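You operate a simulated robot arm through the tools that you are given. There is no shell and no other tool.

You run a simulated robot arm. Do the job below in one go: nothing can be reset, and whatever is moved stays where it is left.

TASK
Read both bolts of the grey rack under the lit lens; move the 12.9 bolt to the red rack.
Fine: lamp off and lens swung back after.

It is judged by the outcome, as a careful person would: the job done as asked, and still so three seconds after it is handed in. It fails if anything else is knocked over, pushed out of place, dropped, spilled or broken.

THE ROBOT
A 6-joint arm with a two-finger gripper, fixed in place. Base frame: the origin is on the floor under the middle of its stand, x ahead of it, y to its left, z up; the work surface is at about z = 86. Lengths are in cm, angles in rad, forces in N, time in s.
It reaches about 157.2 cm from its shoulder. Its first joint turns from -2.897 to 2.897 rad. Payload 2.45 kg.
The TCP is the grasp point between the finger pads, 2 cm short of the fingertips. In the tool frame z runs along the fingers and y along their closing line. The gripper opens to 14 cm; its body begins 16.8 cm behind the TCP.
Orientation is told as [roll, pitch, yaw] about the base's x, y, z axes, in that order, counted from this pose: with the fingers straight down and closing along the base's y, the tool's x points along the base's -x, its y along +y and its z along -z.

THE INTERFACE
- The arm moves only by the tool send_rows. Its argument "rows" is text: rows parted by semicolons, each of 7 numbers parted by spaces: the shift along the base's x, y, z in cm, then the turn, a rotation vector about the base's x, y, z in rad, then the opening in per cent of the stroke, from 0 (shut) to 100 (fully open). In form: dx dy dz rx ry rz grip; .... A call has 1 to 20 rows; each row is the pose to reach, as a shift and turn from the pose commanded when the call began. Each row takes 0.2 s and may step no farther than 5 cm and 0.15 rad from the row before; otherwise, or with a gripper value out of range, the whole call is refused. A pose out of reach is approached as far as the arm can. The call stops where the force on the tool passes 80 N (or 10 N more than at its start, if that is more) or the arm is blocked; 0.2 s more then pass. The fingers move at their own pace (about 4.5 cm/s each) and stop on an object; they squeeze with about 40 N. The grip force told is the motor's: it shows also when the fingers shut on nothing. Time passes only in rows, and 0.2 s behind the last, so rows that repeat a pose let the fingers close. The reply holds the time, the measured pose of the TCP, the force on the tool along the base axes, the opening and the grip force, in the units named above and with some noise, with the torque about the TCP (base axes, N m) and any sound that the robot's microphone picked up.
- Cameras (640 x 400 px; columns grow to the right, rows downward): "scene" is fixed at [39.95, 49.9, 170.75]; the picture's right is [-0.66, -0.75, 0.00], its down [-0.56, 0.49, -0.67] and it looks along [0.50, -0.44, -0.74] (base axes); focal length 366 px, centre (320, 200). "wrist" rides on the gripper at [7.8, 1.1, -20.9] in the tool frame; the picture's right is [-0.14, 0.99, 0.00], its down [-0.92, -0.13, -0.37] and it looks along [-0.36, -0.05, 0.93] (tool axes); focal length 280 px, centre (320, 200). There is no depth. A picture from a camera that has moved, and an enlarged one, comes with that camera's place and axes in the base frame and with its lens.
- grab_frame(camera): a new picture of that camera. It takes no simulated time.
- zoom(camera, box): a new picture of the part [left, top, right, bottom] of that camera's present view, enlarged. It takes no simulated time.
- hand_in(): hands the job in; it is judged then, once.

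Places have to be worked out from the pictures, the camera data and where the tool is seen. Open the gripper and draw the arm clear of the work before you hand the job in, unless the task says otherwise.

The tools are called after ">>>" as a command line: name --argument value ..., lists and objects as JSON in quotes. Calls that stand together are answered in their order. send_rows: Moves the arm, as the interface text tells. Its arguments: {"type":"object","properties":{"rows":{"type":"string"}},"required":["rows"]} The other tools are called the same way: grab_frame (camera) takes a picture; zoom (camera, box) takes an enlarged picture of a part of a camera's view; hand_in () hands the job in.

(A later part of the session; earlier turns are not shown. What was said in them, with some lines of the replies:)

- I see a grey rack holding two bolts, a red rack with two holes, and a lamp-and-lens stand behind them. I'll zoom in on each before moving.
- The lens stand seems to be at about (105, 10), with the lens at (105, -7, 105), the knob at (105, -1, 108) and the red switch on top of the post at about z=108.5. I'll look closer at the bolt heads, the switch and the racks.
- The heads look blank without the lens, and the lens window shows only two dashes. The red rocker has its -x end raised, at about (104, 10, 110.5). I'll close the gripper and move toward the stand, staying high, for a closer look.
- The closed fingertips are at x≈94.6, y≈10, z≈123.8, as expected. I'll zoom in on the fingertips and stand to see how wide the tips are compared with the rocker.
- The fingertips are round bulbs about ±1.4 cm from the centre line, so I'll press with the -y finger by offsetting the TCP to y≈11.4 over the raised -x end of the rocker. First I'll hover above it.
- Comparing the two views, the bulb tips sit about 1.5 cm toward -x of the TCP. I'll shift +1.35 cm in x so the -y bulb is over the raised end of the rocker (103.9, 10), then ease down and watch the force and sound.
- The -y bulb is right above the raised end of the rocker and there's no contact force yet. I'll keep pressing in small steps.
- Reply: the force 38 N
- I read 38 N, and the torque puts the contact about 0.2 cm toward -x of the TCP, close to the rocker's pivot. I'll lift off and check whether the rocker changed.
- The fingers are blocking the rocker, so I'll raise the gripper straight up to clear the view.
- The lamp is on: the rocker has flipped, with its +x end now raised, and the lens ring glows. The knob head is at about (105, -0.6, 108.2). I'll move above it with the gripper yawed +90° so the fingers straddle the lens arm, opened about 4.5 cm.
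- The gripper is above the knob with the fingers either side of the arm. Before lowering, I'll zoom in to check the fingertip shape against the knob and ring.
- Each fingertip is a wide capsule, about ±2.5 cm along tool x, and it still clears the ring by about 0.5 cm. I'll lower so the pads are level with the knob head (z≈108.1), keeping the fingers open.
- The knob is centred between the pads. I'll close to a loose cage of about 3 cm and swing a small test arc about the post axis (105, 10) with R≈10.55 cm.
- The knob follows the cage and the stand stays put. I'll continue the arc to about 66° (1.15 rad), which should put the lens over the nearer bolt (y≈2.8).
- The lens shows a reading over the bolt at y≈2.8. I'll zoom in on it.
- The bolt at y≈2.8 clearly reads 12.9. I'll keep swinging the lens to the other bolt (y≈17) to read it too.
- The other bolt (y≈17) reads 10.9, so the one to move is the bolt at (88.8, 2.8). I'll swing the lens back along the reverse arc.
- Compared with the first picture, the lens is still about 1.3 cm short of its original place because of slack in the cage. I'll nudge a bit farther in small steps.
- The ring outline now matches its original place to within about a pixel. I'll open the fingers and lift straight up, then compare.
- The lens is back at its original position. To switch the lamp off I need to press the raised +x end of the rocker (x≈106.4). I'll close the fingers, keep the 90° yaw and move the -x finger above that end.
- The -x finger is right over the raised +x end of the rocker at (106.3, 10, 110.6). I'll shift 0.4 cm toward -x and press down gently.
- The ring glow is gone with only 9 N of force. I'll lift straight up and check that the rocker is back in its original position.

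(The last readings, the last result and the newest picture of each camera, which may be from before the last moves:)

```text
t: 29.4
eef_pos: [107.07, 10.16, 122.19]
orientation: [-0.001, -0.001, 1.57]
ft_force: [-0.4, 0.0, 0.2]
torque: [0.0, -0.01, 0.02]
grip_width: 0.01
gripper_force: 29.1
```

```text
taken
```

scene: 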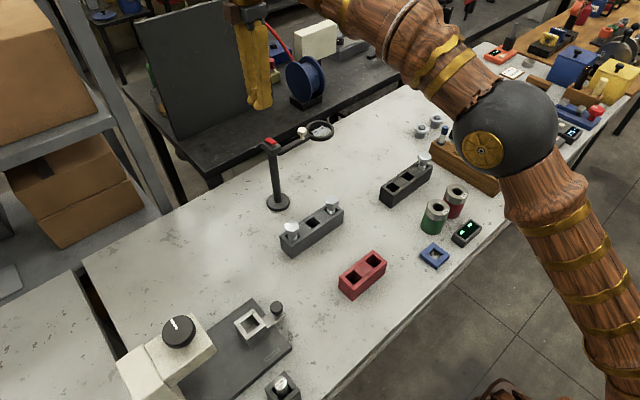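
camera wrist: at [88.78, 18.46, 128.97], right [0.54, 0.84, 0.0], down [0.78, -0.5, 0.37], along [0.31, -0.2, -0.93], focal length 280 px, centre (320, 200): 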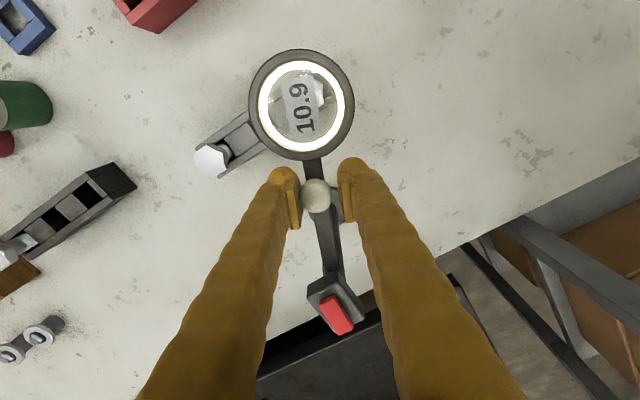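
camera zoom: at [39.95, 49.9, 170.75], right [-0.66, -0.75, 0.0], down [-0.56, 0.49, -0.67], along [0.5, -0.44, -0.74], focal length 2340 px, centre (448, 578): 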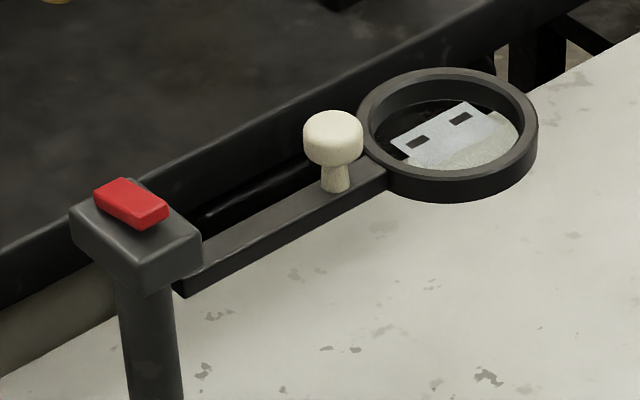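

Lamp and lens are both back as they were. Now for the 12.9 bolt at (88.8, 2.8): I'll move above it at yaw 90°, opening the gripper to about 7 cm, and take close pictures.

>>> send_rows --rows "-4 -1.6 0 0 0 0 10; -8 -3.2 0 0 0 0 20; -12 -4.8 0 0 0 0 30; -16 -6.4 -2 0 0 0 40; -18.4 -7.3 -6 0 0 0 50; -18.4 -7.3 -10 0 0 0 50; -18.4 -7.3 -10 0 0 0 50"

>>> grab_frame --camera "wrist"

>>> zoom --camera "scene" --box '[270, 140, 380, 260]'

```text
t: 31.0
eef_pos: [88.97, 2.96, 112.31]
orientation: [-0.001, -0.001, 1.57]
ft_force: [0.3, 0.6, 0.6]
torque: [0.02, 0.01, 0.02]
grip_width: 7.0
gripper_force: 0.1
```

```text
taken
camera wrist: at [87.69, -5.09, 133.22], right [-0.99, 0.14, 0.0], down [0.13, 0.92, 0.37], along [0.05, 0.37, -0.93], focal length 280 px, centre (320, 200)
```

wrist: 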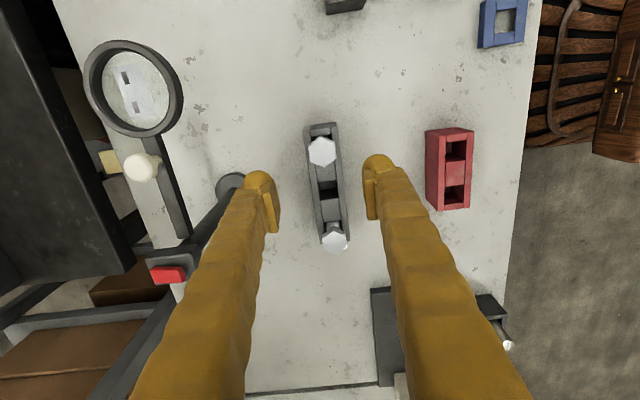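

```text
3.33 times, centred on (325, 200) of scene
camera zoom: at [39.95, 49.9, 170.75], right [-0.66, -0.75, 0.0], down [-0.56, 0.49, -0.67], along [0.5, -0.44, -0.74], focal length 1219 px, centre (303, 200)
```

zoom: 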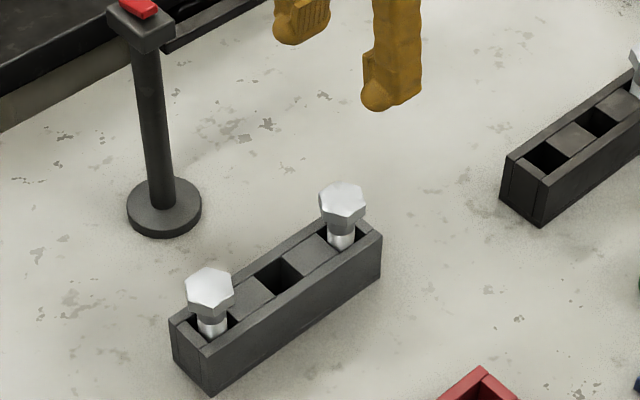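

The bolt head top comes out at about (88.5, 3.0, 96). I'll zoom in to pin down the head thickness and rack top height before lowering.

>>> zoom --camera "wrist" --box '[270, 100, 390, 270]'

>>> zoom --camera "scene" --box '[305, 190, 355, 221]'

>>> zoom --camera "wrist" --box '[410, 110, 490, 220]'

```text
2.35 times, centred on (330, 185) of wrist
camera zoom: at [87.69, -5.09, 133.22], right [-0.99, 0.14, 0.0], down [0.13, 0.92, 0.37], along [0.05, 0.37, -0.93], focal length 660 px, centre (296, 235)
```

zoom: 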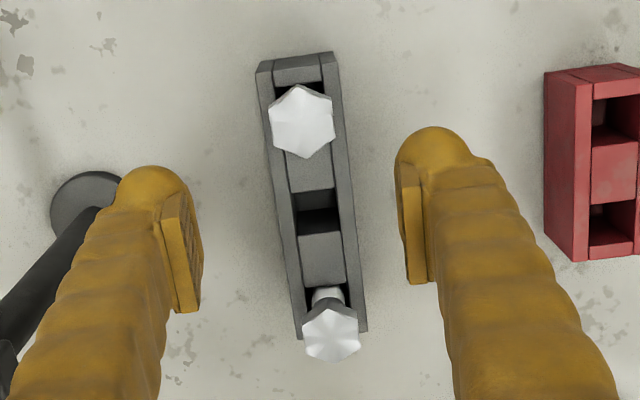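

```text
12.80 times, centred on (330, 206) of scene
camera zoom: at [39.95, 49.9, 170.75], right [-0.66, -0.75, 0.0], down [-0.56, 0.49, -0.67], along [0.5, -0.44, -0.74], focal length 4680 px, centre (192, 130)
```

zoom: 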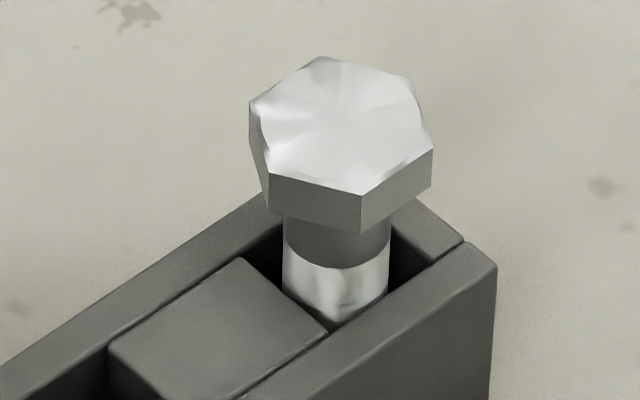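

```text
3.64 times, centred on (450, 165) of wrist
camera zoom: at [87.69, -5.09, 133.22], right [-0.99, 0.14, 0.0], down [0.13, 0.92, 0.37], along [0.05, 0.37, -0.93], focal length 1020 px, centre (-153, 327)
```

zoom: 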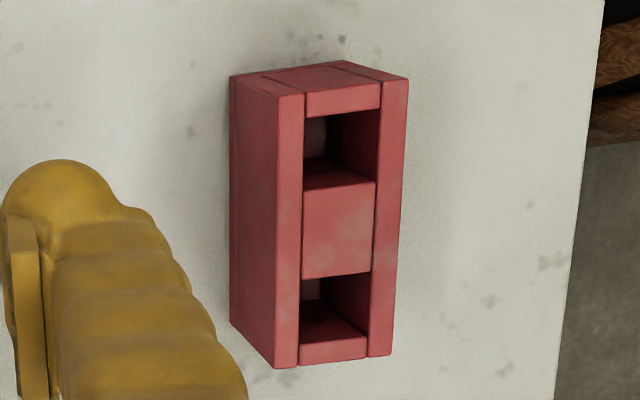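

The head spans z≈94.8–96.0 and the rack top is at about 92.2, leaving roughly 2.6 cm of shank showing, and the flats face ±x, which suits this yaw. I'll lower to just above the head, shifting -0.4 cm in x to centre it.

>>> send_rows --rows "-0.4 0.1 -4 0 0 0 50; -0.4 0.1 -8 0 0 0 50; -0.4 0.1 -11 0 0 0 50; -0.4 0.1 -13 0 0 0 50; -0.4 0.1 -13 0 0 0 50"

>>> zoom --camera "wrist" --box '[230, 80, 410, 270]'

>>> zoom --camera "scene" --box '[290, 160, 380, 230]'

```text
t: 32.2
eef_pos: [88.54, 2.94, 99.08]
orientation: [-0.002, -0.001, 1.571]
ft_force: [0.2, -0.1, 0.7]
torque: [-0.01, -0.02, 0.0]
grip_width: 7.01
gripper_force: 0.1
```

```text
2.11 times, centred on (320, 175) of wrist
camera zoom: at [87.28, -5.08, 120.12], right [-0.99, 0.14, 0.0], down [0.13, 0.92, 0.37], along [0.05, 0.37, -0.93], focal length 590 px, centre (320, 253)
```

zoom: 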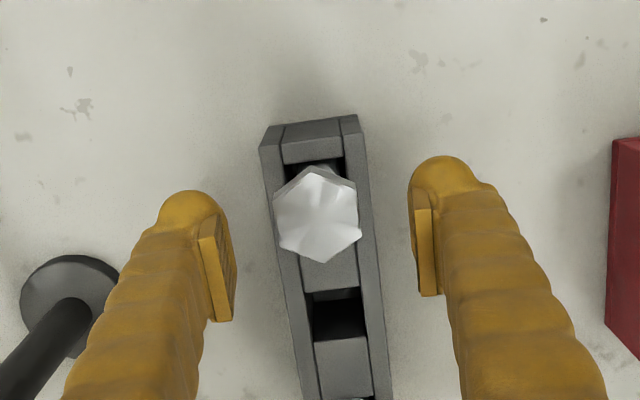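

```text
5.71 times, centred on (335, 195) of scene
camera zoom: at [39.95, 49.9, 170.75], right [-0.66, -0.75, 0.0], down [-0.56, 0.49, -0.67], along [0.5, -0.44, -0.74], focal length 2089 px, centre (234, 229)
```

zoom: 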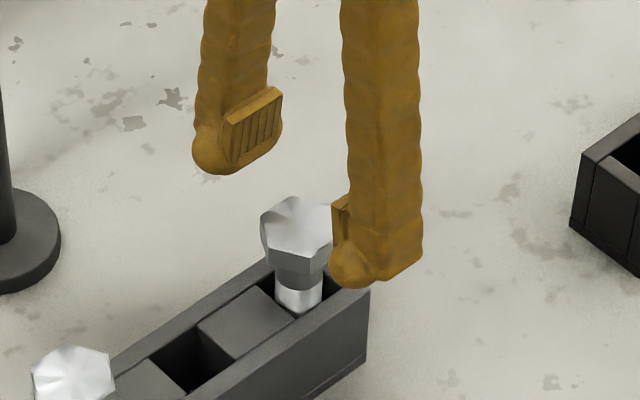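

The bolt is well centred at about (88.45, 2.75) with the TCP at (88.5, 2.9). I'll lower to z≈95.1 and close the fingers on the head.

>>> send_rows --rows "-0.1 -0.1 -1.5 0 0 0 50; -0.1 -0.1 -3 0 0 0 50; -0.1 -0.1 -4.1 0 0 0 50; -0.1 -0.1 -4.1 0 0 0 50"

>>> zoom --camera "scene" --box '[290, 160, 380, 230]'

>>> zoom --camera "wrist" --box '[230, 80, 410, 270]'

```text
t: 33.2
eef_pos: [88.2, 2.64, 95.17]
orientation: [-0.001, -0.001, 1.571]
ft_force: [-0.2, -0.1, -0.6]
torque: [0.0, -0.01, 0.02]
grip_width: 7.01
gripper_force: 0.2
```

```text
5.71 times, centred on (335, 195) of scene
camera zoom: at [39.95, 49.9, 170.75], right [-0.66, -0.75, 0.0], down [-0.56, 0.49, -0.67], along [0.5, -0.44, -0.74], focal length 2089 px, centre (234, 229)
```

zoom: 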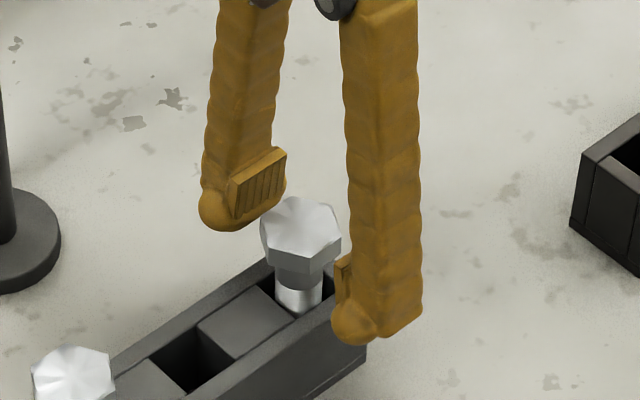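

```text
2.11 times, centred on (320, 175) of wrist
camera zoom: at [87.08, -5.25, 116.09], right [-0.99, 0.14, 0.0], down [0.13, 0.92, 0.37], along [0.05, 0.37, -0.93], focal length 590 px, centre (320, 253)
```

zoom: 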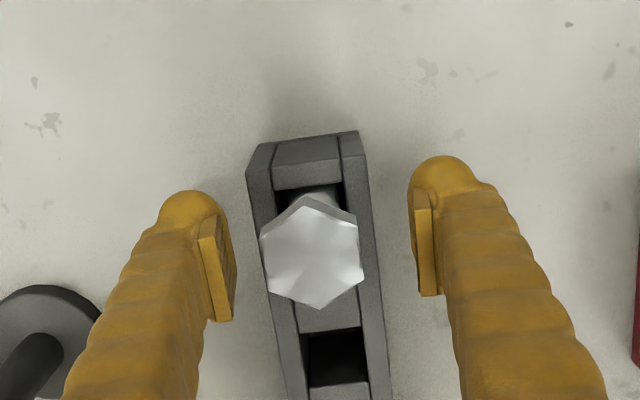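

The bolt head is about 0.25 cm toward +x of the pad midline. I'll correct that, then close on the head.

>>> send_rows --rows "0.25 0 0 0 0 0 50; 0.25 0 0 0 0 0 35; 0.25 0 0 0 0 0 28; 0.25 0 0 0 0 0 20; 0.25 0 0 0 0 0 10; 0.25 0 0 0 0 0 10; 0.25 0 0 0 0 0 10"

>>> zoom --camera "scene" --box '[290, 160, 380, 230]'

>>> zoom --camera "wrist" --box '[230, 80, 410, 270]'

```text
t: 34.8
eef_pos: [88.52, 2.91, 95.18]
orientation: [-0.002, -0.002, 1.57]
ft_force: [1.4, -0.2, 1.1]
torque: [0.01, -0.04, 0.02]
grip_width: 3.31
gripper_force: 39.7
```

```text
5.71 times, centred on (335, 195) of scene
camera zoom: at [39.95, 49.9, 170.75], right [-0.66, -0.75, 0.0], down [-0.56, 0.49, -0.67], along [0.5, -0.44, -0.74], focal length 2089 px, centre (234, 229)
```

zoom: 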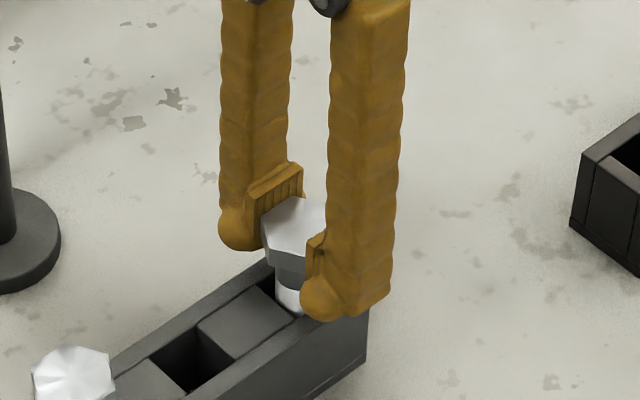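

```text
2.11 times, centred on (320, 175) of wrist
camera zoom: at [87.38, -5.2, 116.11], right [-0.99, 0.14, 0.0], down [0.13, 0.92, 0.37], along [0.05, 0.37, -0.93], focal length 590 px, centre (320, 253)
```

zoom: 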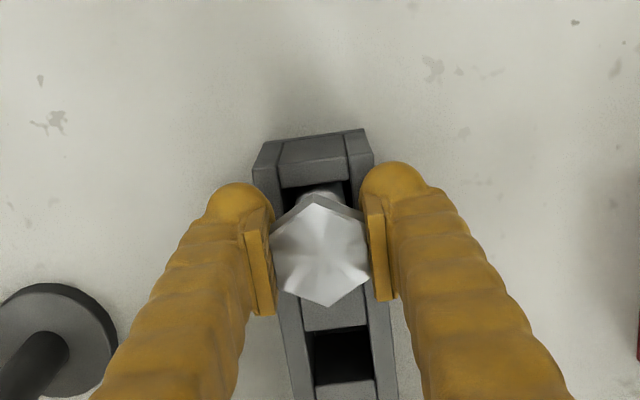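

The head is held on its flats, at 3.31 cm and 39.7 N, with little side load. I'll lift straight up slowly and check that the bolt comes out cleanly.

>>> send_rows --rows "0 0 0.5 0 0 0 10; 0 0 1.5 0 0 0 10; 0 0 3 0 0 0 10; 0 0 5 0 0 0 10; 0 0 7 0 0 0 10; 0 0 9 0 0 0 10; 0 0 11 0 0 0 10; 0 0 13 0 0 0 10; 0 0 13 0 0 0 10"

>>> grab_frame --camera "scene"

>>> zoom --camera "scene" --box '[270, 120, 390, 260]'

>>> grab_frame --camera "wrist"

```text
t: 36.8
eef_pos: [88.58, 2.85, 108.23]
orientation: [-0.002, -0.002, 1.572]
ft_force: [-0.3, 0.2, -4.5]
torque: [0.01, 0.02, -0.01]
grip_width: 3.26
gripper_force: 40.4
```

```text
taken
```

scene: 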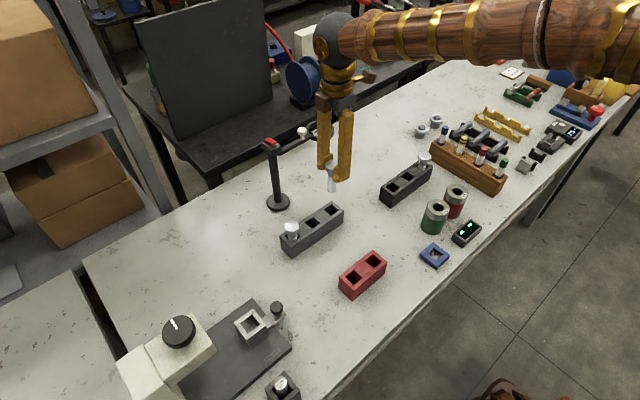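

```text
2.86 times, centred on (330, 190) of scene
camera zoom: at [39.95, 49.9, 170.75], right [-0.66, -0.75, 0.0], down [-0.56, 0.49, -0.67], along [0.5, -0.44, -0.74], focal length 1044 px, centre (291, 229)
```

zoom: 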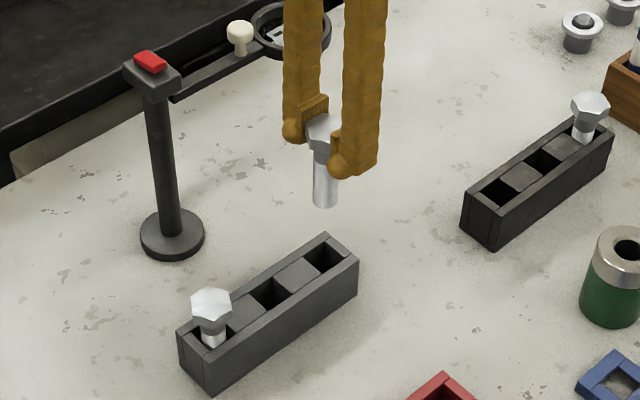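

```text
taken
camera wrist: at [87.42, -5.15, 129.05], right [-0.99, 0.14, 0.0], down [0.13, 0.92, 0.37], along [0.05, 0.37, -0.93], focal length 280 px, centre (320, 200)
```

wrist: 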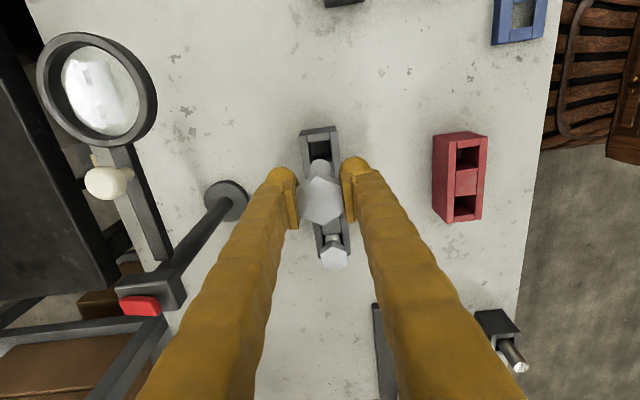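

The bolt is out cleanly, with its bottom about 8.6 cm below the TCP and a weight of about 4.5 N. The red rack holes are near (68.5, 6.8) and (68.5, 13.9) with the top at z≈92.2. I'll carry the bolt to above the y≈13.9 hole.

>>> send_rows --rows "-2 1.1 0.5 0 0 0 10; -5 2.8 1 0 0 0 10; -8 4.4 1 0 0 0 10; -11 6.1 1 0 0 0 10; -14 7.7 1 0 0 0 10; -17 9.4 0 0 0 0 10; -19 10.5 -1 0 0 0 10; -20.1 11.1 -2 0 0 0 10; -20.1 11.1 -3 0 0 0 10; -20.1 11.1 -3 0 0 0 10"

>>> grab_frame --camera "wrist"

>>> zoom --camera "scene" --box '[310, 190, 430, 310]'

```text
t: 39.0
eef_pos: [68.51, 13.79, 105.15]
orientation: [-0.002, -0.002, 1.57]
ft_force: [-0.3, 1.1, -3.8]
torque: [0.02, -0.01, 0.0]
grip_width: 3.28
gripper_force: 40.1
```

```text
taken
camera wrist: at [67.35, 5.87, 126.07], right [-0.99, 0.14, 0.0], down [0.13, 0.92, 0.37], along [0.05, 0.37, -0.93], focal length 280 px, centre (320, 200)
```

wrist: 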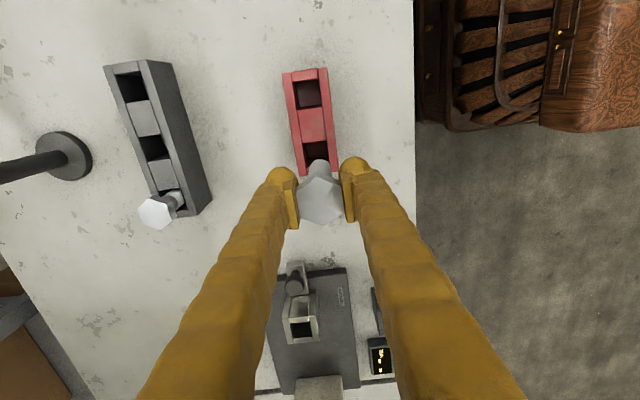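

```text
3.33 times, centred on (370, 250) of scene
camera zoom: at [39.95, 49.9, 170.75], right [-0.66, -0.75, 0.0], down [-0.56, 0.49, -0.67], along [0.5, -0.44, -0.74], focal length 1219 px, centre (153, 33)
```

zoom: 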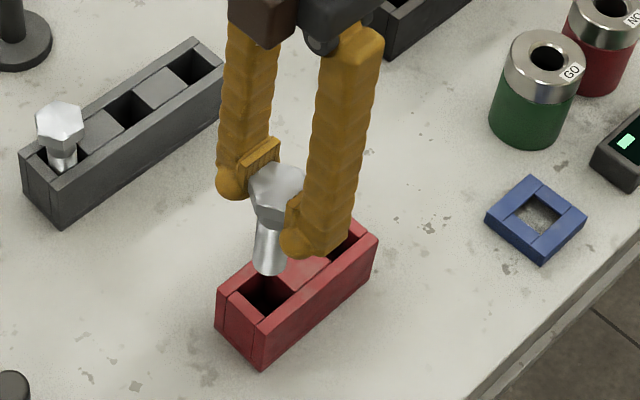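

The bolt is hovering near the hole. I'll zoom in on both views to line up the shank with it.

>>> zoom --camera "wrist" --box '[270, 60, 370, 240]'

>>> zoom --camera "wrist" --box '[280, 125, 360, 180]'

>>> zoom --camera "scene" --box '[360, 240, 430, 300]'

>>> zoom --camera "scene" --box '[335, 240, 400, 300]'

```text
2.22 times, centred on (320, 150) of wrist
camera zoom: at [67.35, 5.87, 126.07], right [-0.99, 0.14, 0.0], down [0.13, 0.92, 0.37], along [0.05, 0.37, -0.93], focal length 623 px, centre (320, 311)
```

zoom: 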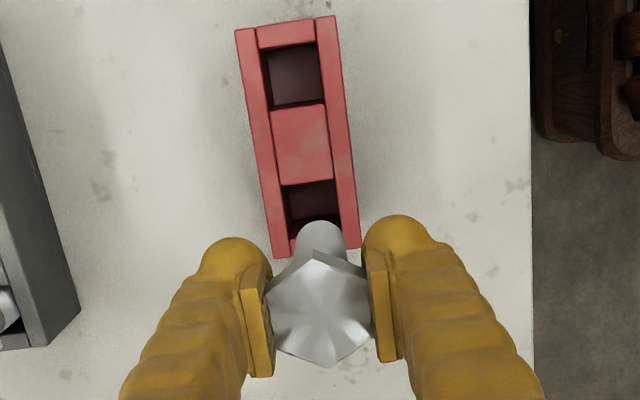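

```text
7.27 times, centred on (320, 152) of wrist
camera zoom: at [67.35, 5.87, 126.07], right [-0.99, 0.14, 0.0], down [0.13, 0.92, 0.37], along [0.05, 0.37, -0.93], focal length 2039 px, centre (320, 546)
```

zoom: 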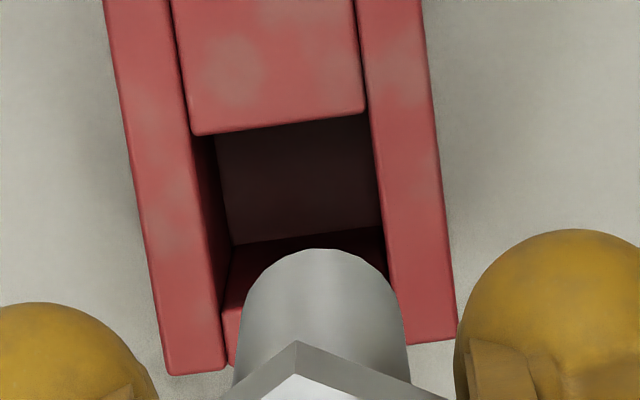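

```text
6.67 times, centred on (395, 270) of scene
camera zoom: at [39.95, 49.9, 170.75], right [-0.66, -0.75, 0.0], down [-0.56, 0.49, -0.67], along [0.5, -0.44, -0.74], focal length 2437 px, centre (-180, -267)
```

zoom: 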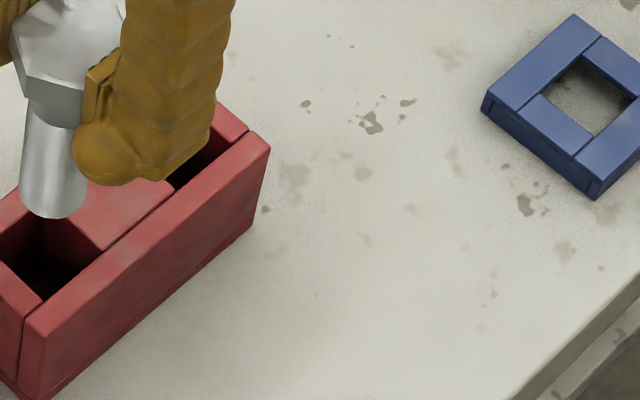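

```text
6.67 times, centred on (368, 270) of scene
camera zoom: at [39.95, 49.9, 170.75], right [-0.66, -0.75, 0.0], down [-0.56, 0.49, -0.67], along [0.5, -0.44, -0.74], focal length 2437 px, centre (3, -267)
```

zoom: 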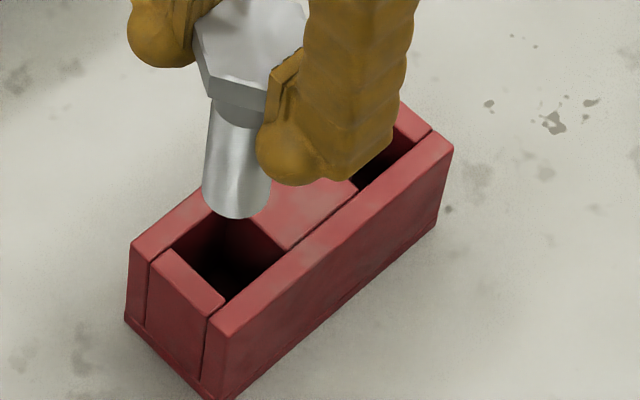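

From the two views the shank tip is about 0.25 cm toward -x and 0.4–0.7 cm toward +y of the hole centre. I'll shift (+0.25, -0.45) and lower until the tip is just above the rack, then compare again.

>>> send_rows --rows "0.25 -0.45 -1 0 0 0 10; 0.25 -0.45 -2.2 0 0 0 10; 0.25 -0.45 -3.2 0 0 0 10; 0.25 -0.45 -3.2 0 0 0 10; 0.25 -0.45 -3.2 0 0 0 10"

>>> zoom --camera "wrist" --box '[280, 125, 360, 180]'

>>> zoom --camera "scene" --box '[335, 240, 400, 300]'

```text
t: 40.2
eef_pos: [68.89, 13.44, 102.04]
orientation: [-0.003, 0.0, 1.573]
ft_force: [0.5, -0.2, -4.0]
torque: [-0.02, 0.03, 0.02]
grip_width: 3.26
gripper_force: 40.0
```

```text
7.27 times, centred on (320, 152) of wrist
camera zoom: at [67.67, 5.46, 122.86], right [-0.99, 0.14, 0.0], down [0.13, 0.92, 0.37], along [0.05, 0.37, -0.93], focal length 2039 px, centre (320, 546)
```

zoom: 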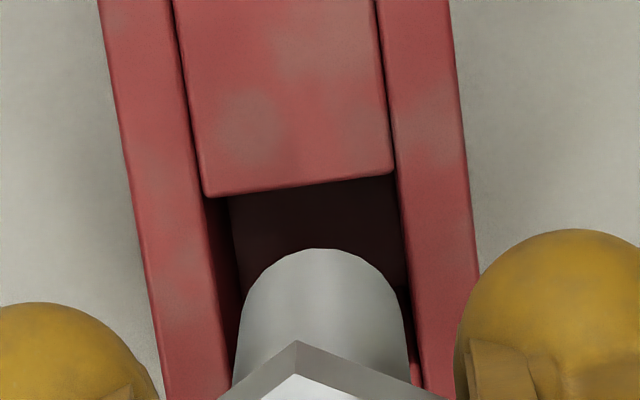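

```text
6.67 times, centred on (368, 270) of scene
camera zoom: at [39.95, 49.9, 170.75], right [-0.66, -0.75, 0.0], down [-0.56, 0.49, -0.67], along [0.5, -0.44, -0.74], focal length 2437 px, centre (3, -267)
```

zoom: 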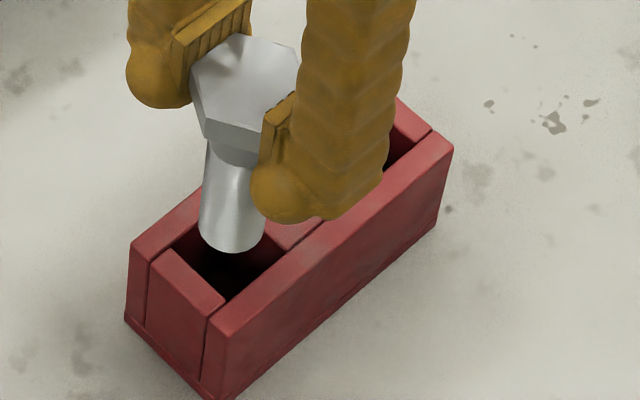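

Cross-checking both views, the tip is probably within about 0.2 cm of the hole centre and roughly 1.2–2 cm above the rack. I'll shift slightly (-0.05, -0.15), lower another 0.9 cm and look again.

>>> send_rows --rows "-0.05 -0.15 -0.4 0 0 0 10; -0.05 -0.15 -0.9 0 0 0 10; -0.05 -0.15 -0.9 0 0 0 10; -0.05 -0.15 -0.9 0 0 0 10"

>>> zoom --camera "wrist" --box '[285, 130, 355, 178]'

>>> zoom --camera "scene" --box '[345, 252, 385, 292]'

```text
t: 41.2
eef_pos: [68.69, 13.34, 101.07]
orientation: [-0.001, -0.002, 1.573]
ft_force: [0.1, 0.1, -4.4]
torque: [-0.02, 0.01, -0.05]
grip_width: 3.27
gripper_force: 40.1
```

```text
8.33 times, centred on (320, 154) of wrist
camera zoom: at [67.58, 5.29, 121.94], right [-0.99, 0.14, 0.0], down [0.13, 0.92, 0.37], along [0.05, 0.37, -0.93], focal length 2337 px, centre (320, 583)
```

zoom: 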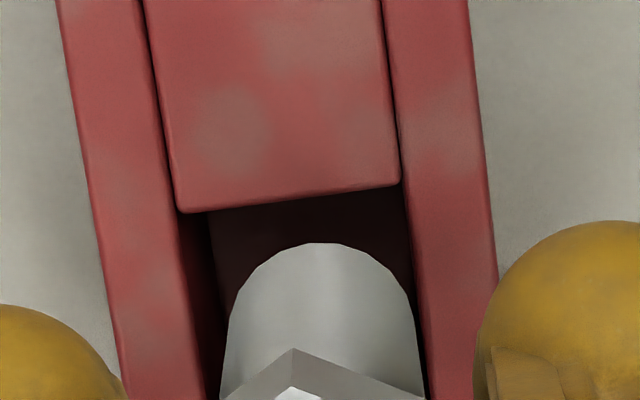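

```text
10.00 times, centred on (365, 272) of scene
camera zoom: at [39.95, 49.9, 170.75], right [-0.66, -0.75, 0.0], down [-0.56, 0.49, -0.67], along [0.5, -0.44, -0.74], focal length 3656 px, centre (-130, -520)
```

zoom: 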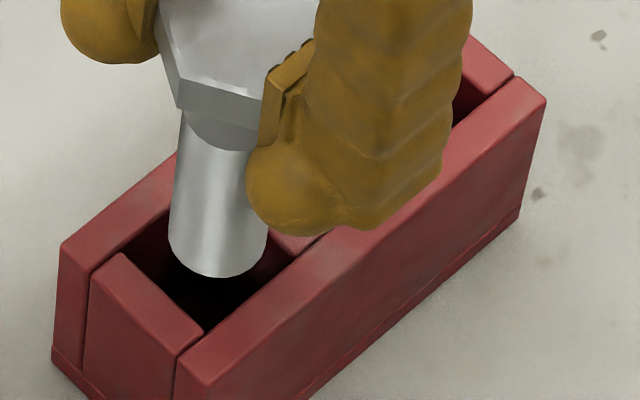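

At about 1.1 cm above the rack, both views agree the shank is roughly 0.15 cm toward -x of the hole centre and nearly centred in y. I'll correct by (+0.13, +0.05) and ease the tip into the hole, watching the force.

>>> send_rows --rows "0.13 0.05 0 0 0 0 10; 0.13 0.05 -0.5 0 0 0 10; 0.13 0.05 -1.0 0 0 0 10; 0.13 0.05 -1.4 0 0 0 10; 0.13 0.05 -1.8 0 0 0 10; 0.13 0.05 -1.8 0 0 0 10"

>>> zoom --camera "wrist" --box '[285, 130, 355, 178]'

>>> zoom --camera "scene" --box '[345, 252, 385, 292]'

```text
t: 42.6
eef_pos: [68.76, 13.4, 99.08]
orientation: [-0.003, -0.003, 1.571]
ft_force: [0.6, -0.9, -3.5]
torque: [-0.02, 0.01, 0.02]
grip_width: 3.26
gripper_force: 39.9
```

```text
8.33 times, centred on (320, 154) of wrist
camera zoom: at [67.69, 5.28, 120.06], right [-0.99, 0.14, 0.0], down [0.13, 0.92, 0.37], along [0.05, 0.37, -0.93], focal length 2337 px, centre (320, 583)
```

zoom: 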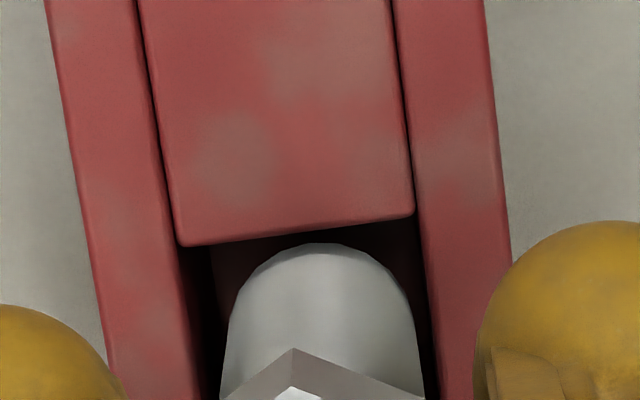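

```text
10.00 times, centred on (365, 272) of scene
camera zoom: at [39.95, 49.9, 170.75], right [-0.66, -0.75, 0.0], down [-0.56, 0.49, -0.67], along [0.5, -0.44, -0.74], focal length 3656 px, centre (-130, -520)
```

zoom: 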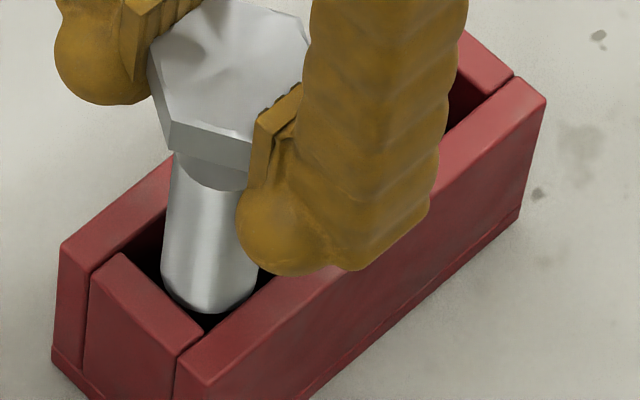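

The shank tip has entered the hole with no contact force, still reading only the weight. I'll continue lowering.

>>> send_rows --rows "0 0 -0.5 0 0 0 10; 0 0 -1.0 0 0 0 10; 0 0 -1.5 0 0 0 10; 0 0 -2.0 0 0 0 10; 0 0 -2.5 0 0 0 10; 0 0 -2.5 0 0 0 10"

>>> zoom --camera "wrist" --box '[270, 110, 370, 240]'

>>> zoom --camera "scene" --box '[335, 240, 400, 300]'

```text
t: 44.0
eef_pos: [69.0, 13.33, 96.71]
orientation: [-0.001, -0.001, 1.571]
ft_force: [0.7, -0.4, -3.6]
torque: [-0.01, 0.02, 0.02]
grip_width: 3.29
gripper_force: 40.0
```

```text
3.08 times, centred on (320, 175) of wrist
camera zoom: at [67.69, 5.31, 117.61], right [-0.99, 0.14, 0.0], down [0.13, 0.92, 0.37], along [0.05, 0.37, -0.93], focal length 863 px, centre (320, 277)
```

zoom: 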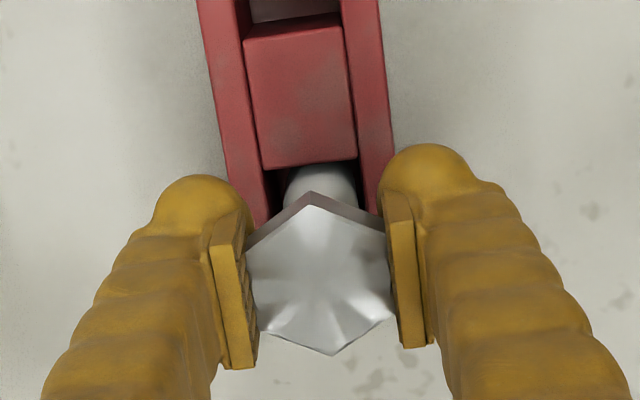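

```text
6.67 times, centred on (368, 270) of scene
camera zoom: at [39.95, 49.9, 170.75], right [-0.66, -0.75, 0.0], down [-0.56, 0.49, -0.67], along [0.5, -0.44, -0.74], focal length 2437 px, centre (3, -267)
```

zoom: 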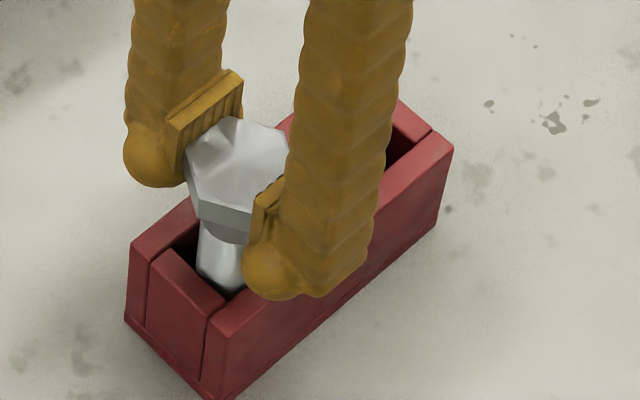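

The bolt is sliding in freely, with no contact so far. I'll lower the last bit in small steps toward the expected seat at TCP z≈95.2.

>>> send_rows --rows "0 0 -0.3 0 0 0 10; 0 0 -0.6 0 0 0 10; 0 0 -0.9 0 0 0 10; 0 0 -1.2 0 0 0 10; 0 0 -1.4 0 0 0 10; 0 0 -1.4 0 0 0 10"

```text
t: 45.4
eef_pos: [68.81, 13.37, 95.34]
orientation: [-0.003, -0.003, 1.572]
ft_force: [-0.2, 0.8, -4.0]
torque: [-0.02, 0.03, 0.01]
grip_width: 3.27
gripper_force: 40.0
```

Still only the weight registers at z=95.34, so I'll go down in finer steps until the bolt seats.

>>> send_rows --rows "0 0 -0.15 0 0 0 10; 0 0 -0.3 0 0 0 10; 0 0 -0.4 0 0 0 10; 0 0 -0.4 0 0 0 10"

>>> zoom --camera "scene" --box '[335, 240, 400, 300]'

```text
t: 46.4
eef_pos: [68.88, 13.31, 95.01]
orientation: [-0.003, -0.002, 1.569]
ft_force: [0.0, 2.9, 35.0]
torque: [0.23, 0.04, 0.03]
grip_width: 3.31
gripper_force: 39.9
```

```text
6.67 times, centred on (368, 270) of scene
camera zoom: at [39.95, 49.9, 170.75], right [-0.66, -0.75, 0.0], down [-0.56, 0.49, -0.67], along [0.5, -0.44, -0.74], focal length 2437 px, centre (3, -267)
```

zoom: 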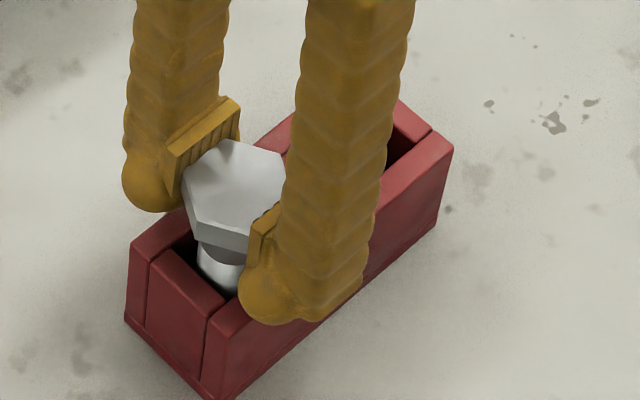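

The bolt has seated, with a 35 N reaction at z≈95.0, matching the expected floor. I'll ease the pressure, then open the fingers slowly.

>>> send_rows --rows "0 0 0.15 0 0 0 10; 0 0 0.2 0 0 0 10; 0 0 0.2 0 0 0 26; 0 0 0.2 0 0 0 32; 0 0 0.2 0 0 0 42; 0 0 0.2 0 0 0 50; 0 0 0.2 0 0 0 50"

>>> zoom --camera "scene" --box '[335, 240, 400, 300]'

>>> zoom --camera "wrist" --box '[230, 80, 410, 270]'

```text
t: 48.0
eef_pos: [68.97, 13.33, 95.18]
orientation: [-0.001, -0.004, 1.572]
ft_force: [0.7, 0.1, -0.2]
torque: [0.01, 0.01, 0.0]
grip_width: 6.99
gripper_force: 0.0
```

```text
6.67 times, centred on (368, 270) of scene
camera zoom: at [39.95, 49.9, 170.75], right [-0.66, -0.75, 0.0], down [-0.56, 0.49, -0.67], along [0.5, -0.44, -0.74], focal length 2437 px, centre (3, -267)
```

zoom: 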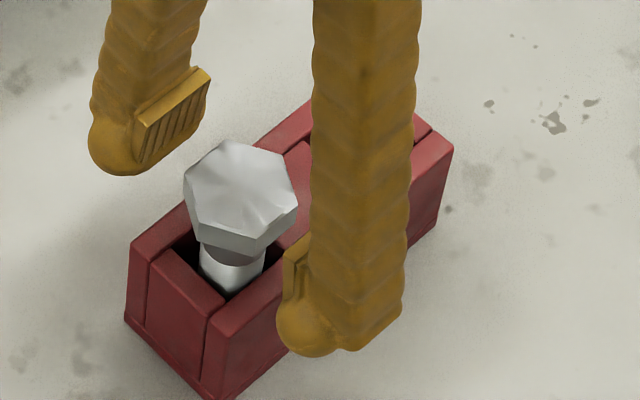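

```text
2.11 times, centred on (320, 175) of wrist
camera zoom: at [67.68, 5.3, 116.02], right [-0.99, 0.14, 0.0], down [0.13, 0.92, 0.37], along [0.05, 0.37, -0.93], focal length 590 px, centre (320, 253)
```

zoom: 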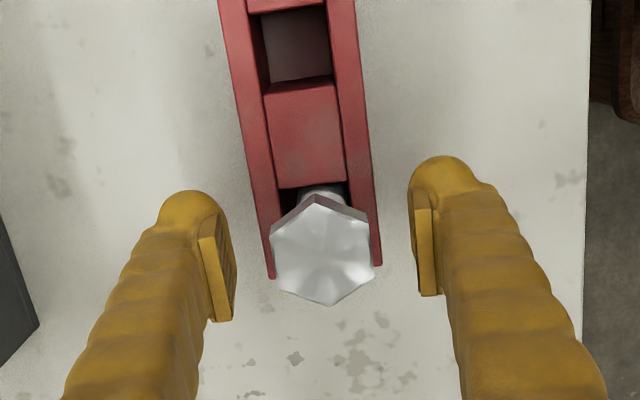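

The bolt stands upright in the red rack, free of the fingers. I'll lift straight up and draw back clear of the work.

>>> send_rows --rows "0 0 1.5 0 0 0 50; 0 0 4 0 0 0 50; 0 0 8 0 0 0 50; 0 0 12 0 0 0 50; 0 0 16 0 0 0 50; 0 0 20 0 0 0 50; 0 0 24 0 0 0 60; 0 0 28 0 0 0 60; -3 0 32 0 0 0 60; -6 0 36 0 0 0 60; -6 0 36 0 0 0 60"

>>> grab_frame --camera "scene"

>>> zoom --camera "scene" --box '[240, 110, 400, 310]'

>>> zoom --camera "scene" --box '[250, 110, 350, 172]'

>>> grab_frame --camera "wrist"

```text
t: 50.4
eef_pos: [63.05, 13.42, 131.01]
orientation: [-0.003, -0.001, 1.571]
ft_force: [0.1, -0.3, 0.3]
torque: [0.01, 0.02, -0.03]
grip_width: 8.38
gripper_force: 0.0
```

```text
taken
```

scene: 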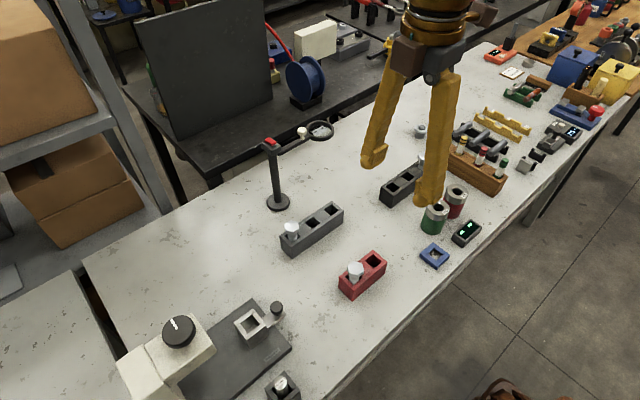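

```text
2.00 times, centred on (320, 210) of scene
camera zoom: at [39.95, 49.9, 170.75], right [-0.66, -0.75, 0.0], down [-0.56, 0.49, -0.67], along [0.5, -0.44, -0.74], focal length 731 px, centre (320, 180)
```

zoom: 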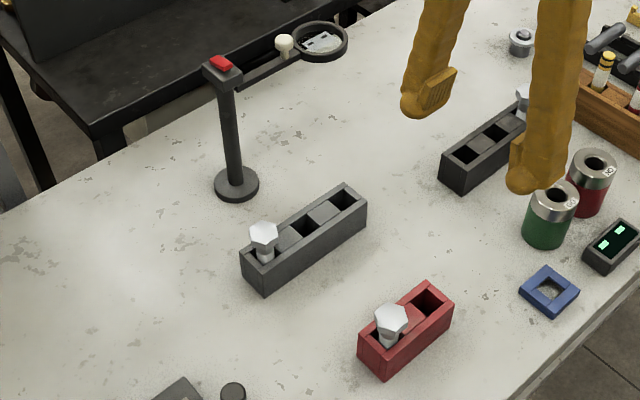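

```text
6.40 times, centred on (300, 141) of scene
camera zoom: at [39.95, 49.9, 170.75], right [-0.66, -0.75, 0.0], down [-0.56, 0.49, -0.67], along [0.5, -0.44, -0.74], focal length 2340 px, centre (448, 578)
```

zoom: 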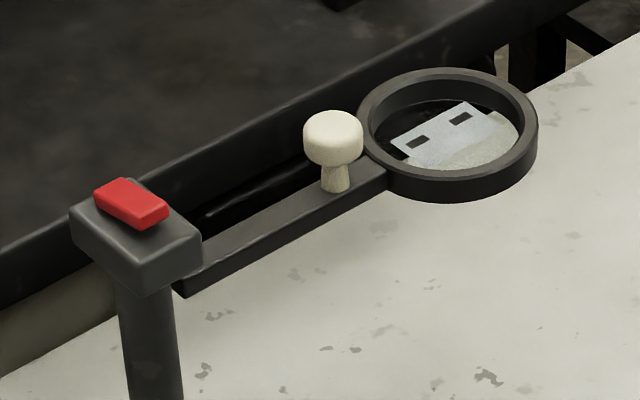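

```text
taken
camera wrist: at [61.75, 5.32, 151.9], right [-0.99, 0.14, 0.0], down [0.13, 0.92, 0.37], along [0.05, 0.37, -0.93], focal length 280 px, centre (320, 200)
```

wrist: 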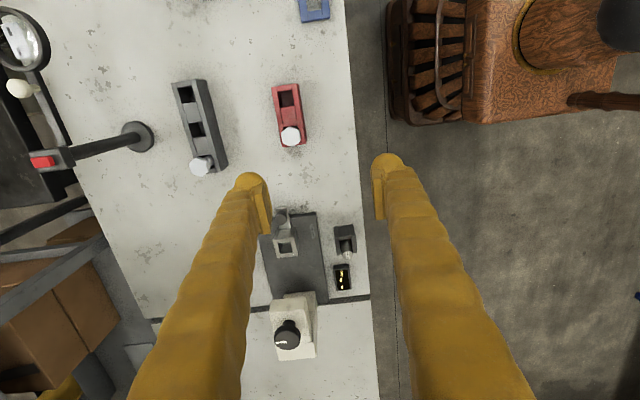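

The final pictures show the 12.9 bolt standing in the red rack and the 10.9 bolt still in the grey rack. The lamp is off, the lens is back at its starting position, both racks are where they were, and the open gripper is well clear. I'm handing in.

>>> hand_in

```text
The job is handed in.
```

I read both grey-rack bolts under the lit lens and moved the 12.9 bolt to the red rack, where it stands upright.

- **Readings:** the bolt nearer the robot's right (y≈3) read 12.9. The other (y≈17) read 10.9 and is still in the grey rack.
- **Lamp and lens:** the lamp is off and the lens is back at its starting position. Both match the first pictures.
- **Surroundings:** the racks and stand show no movement in the final pictures. The arm is drawn clear with the gripper open.

The job is handed in; no verdict came back.
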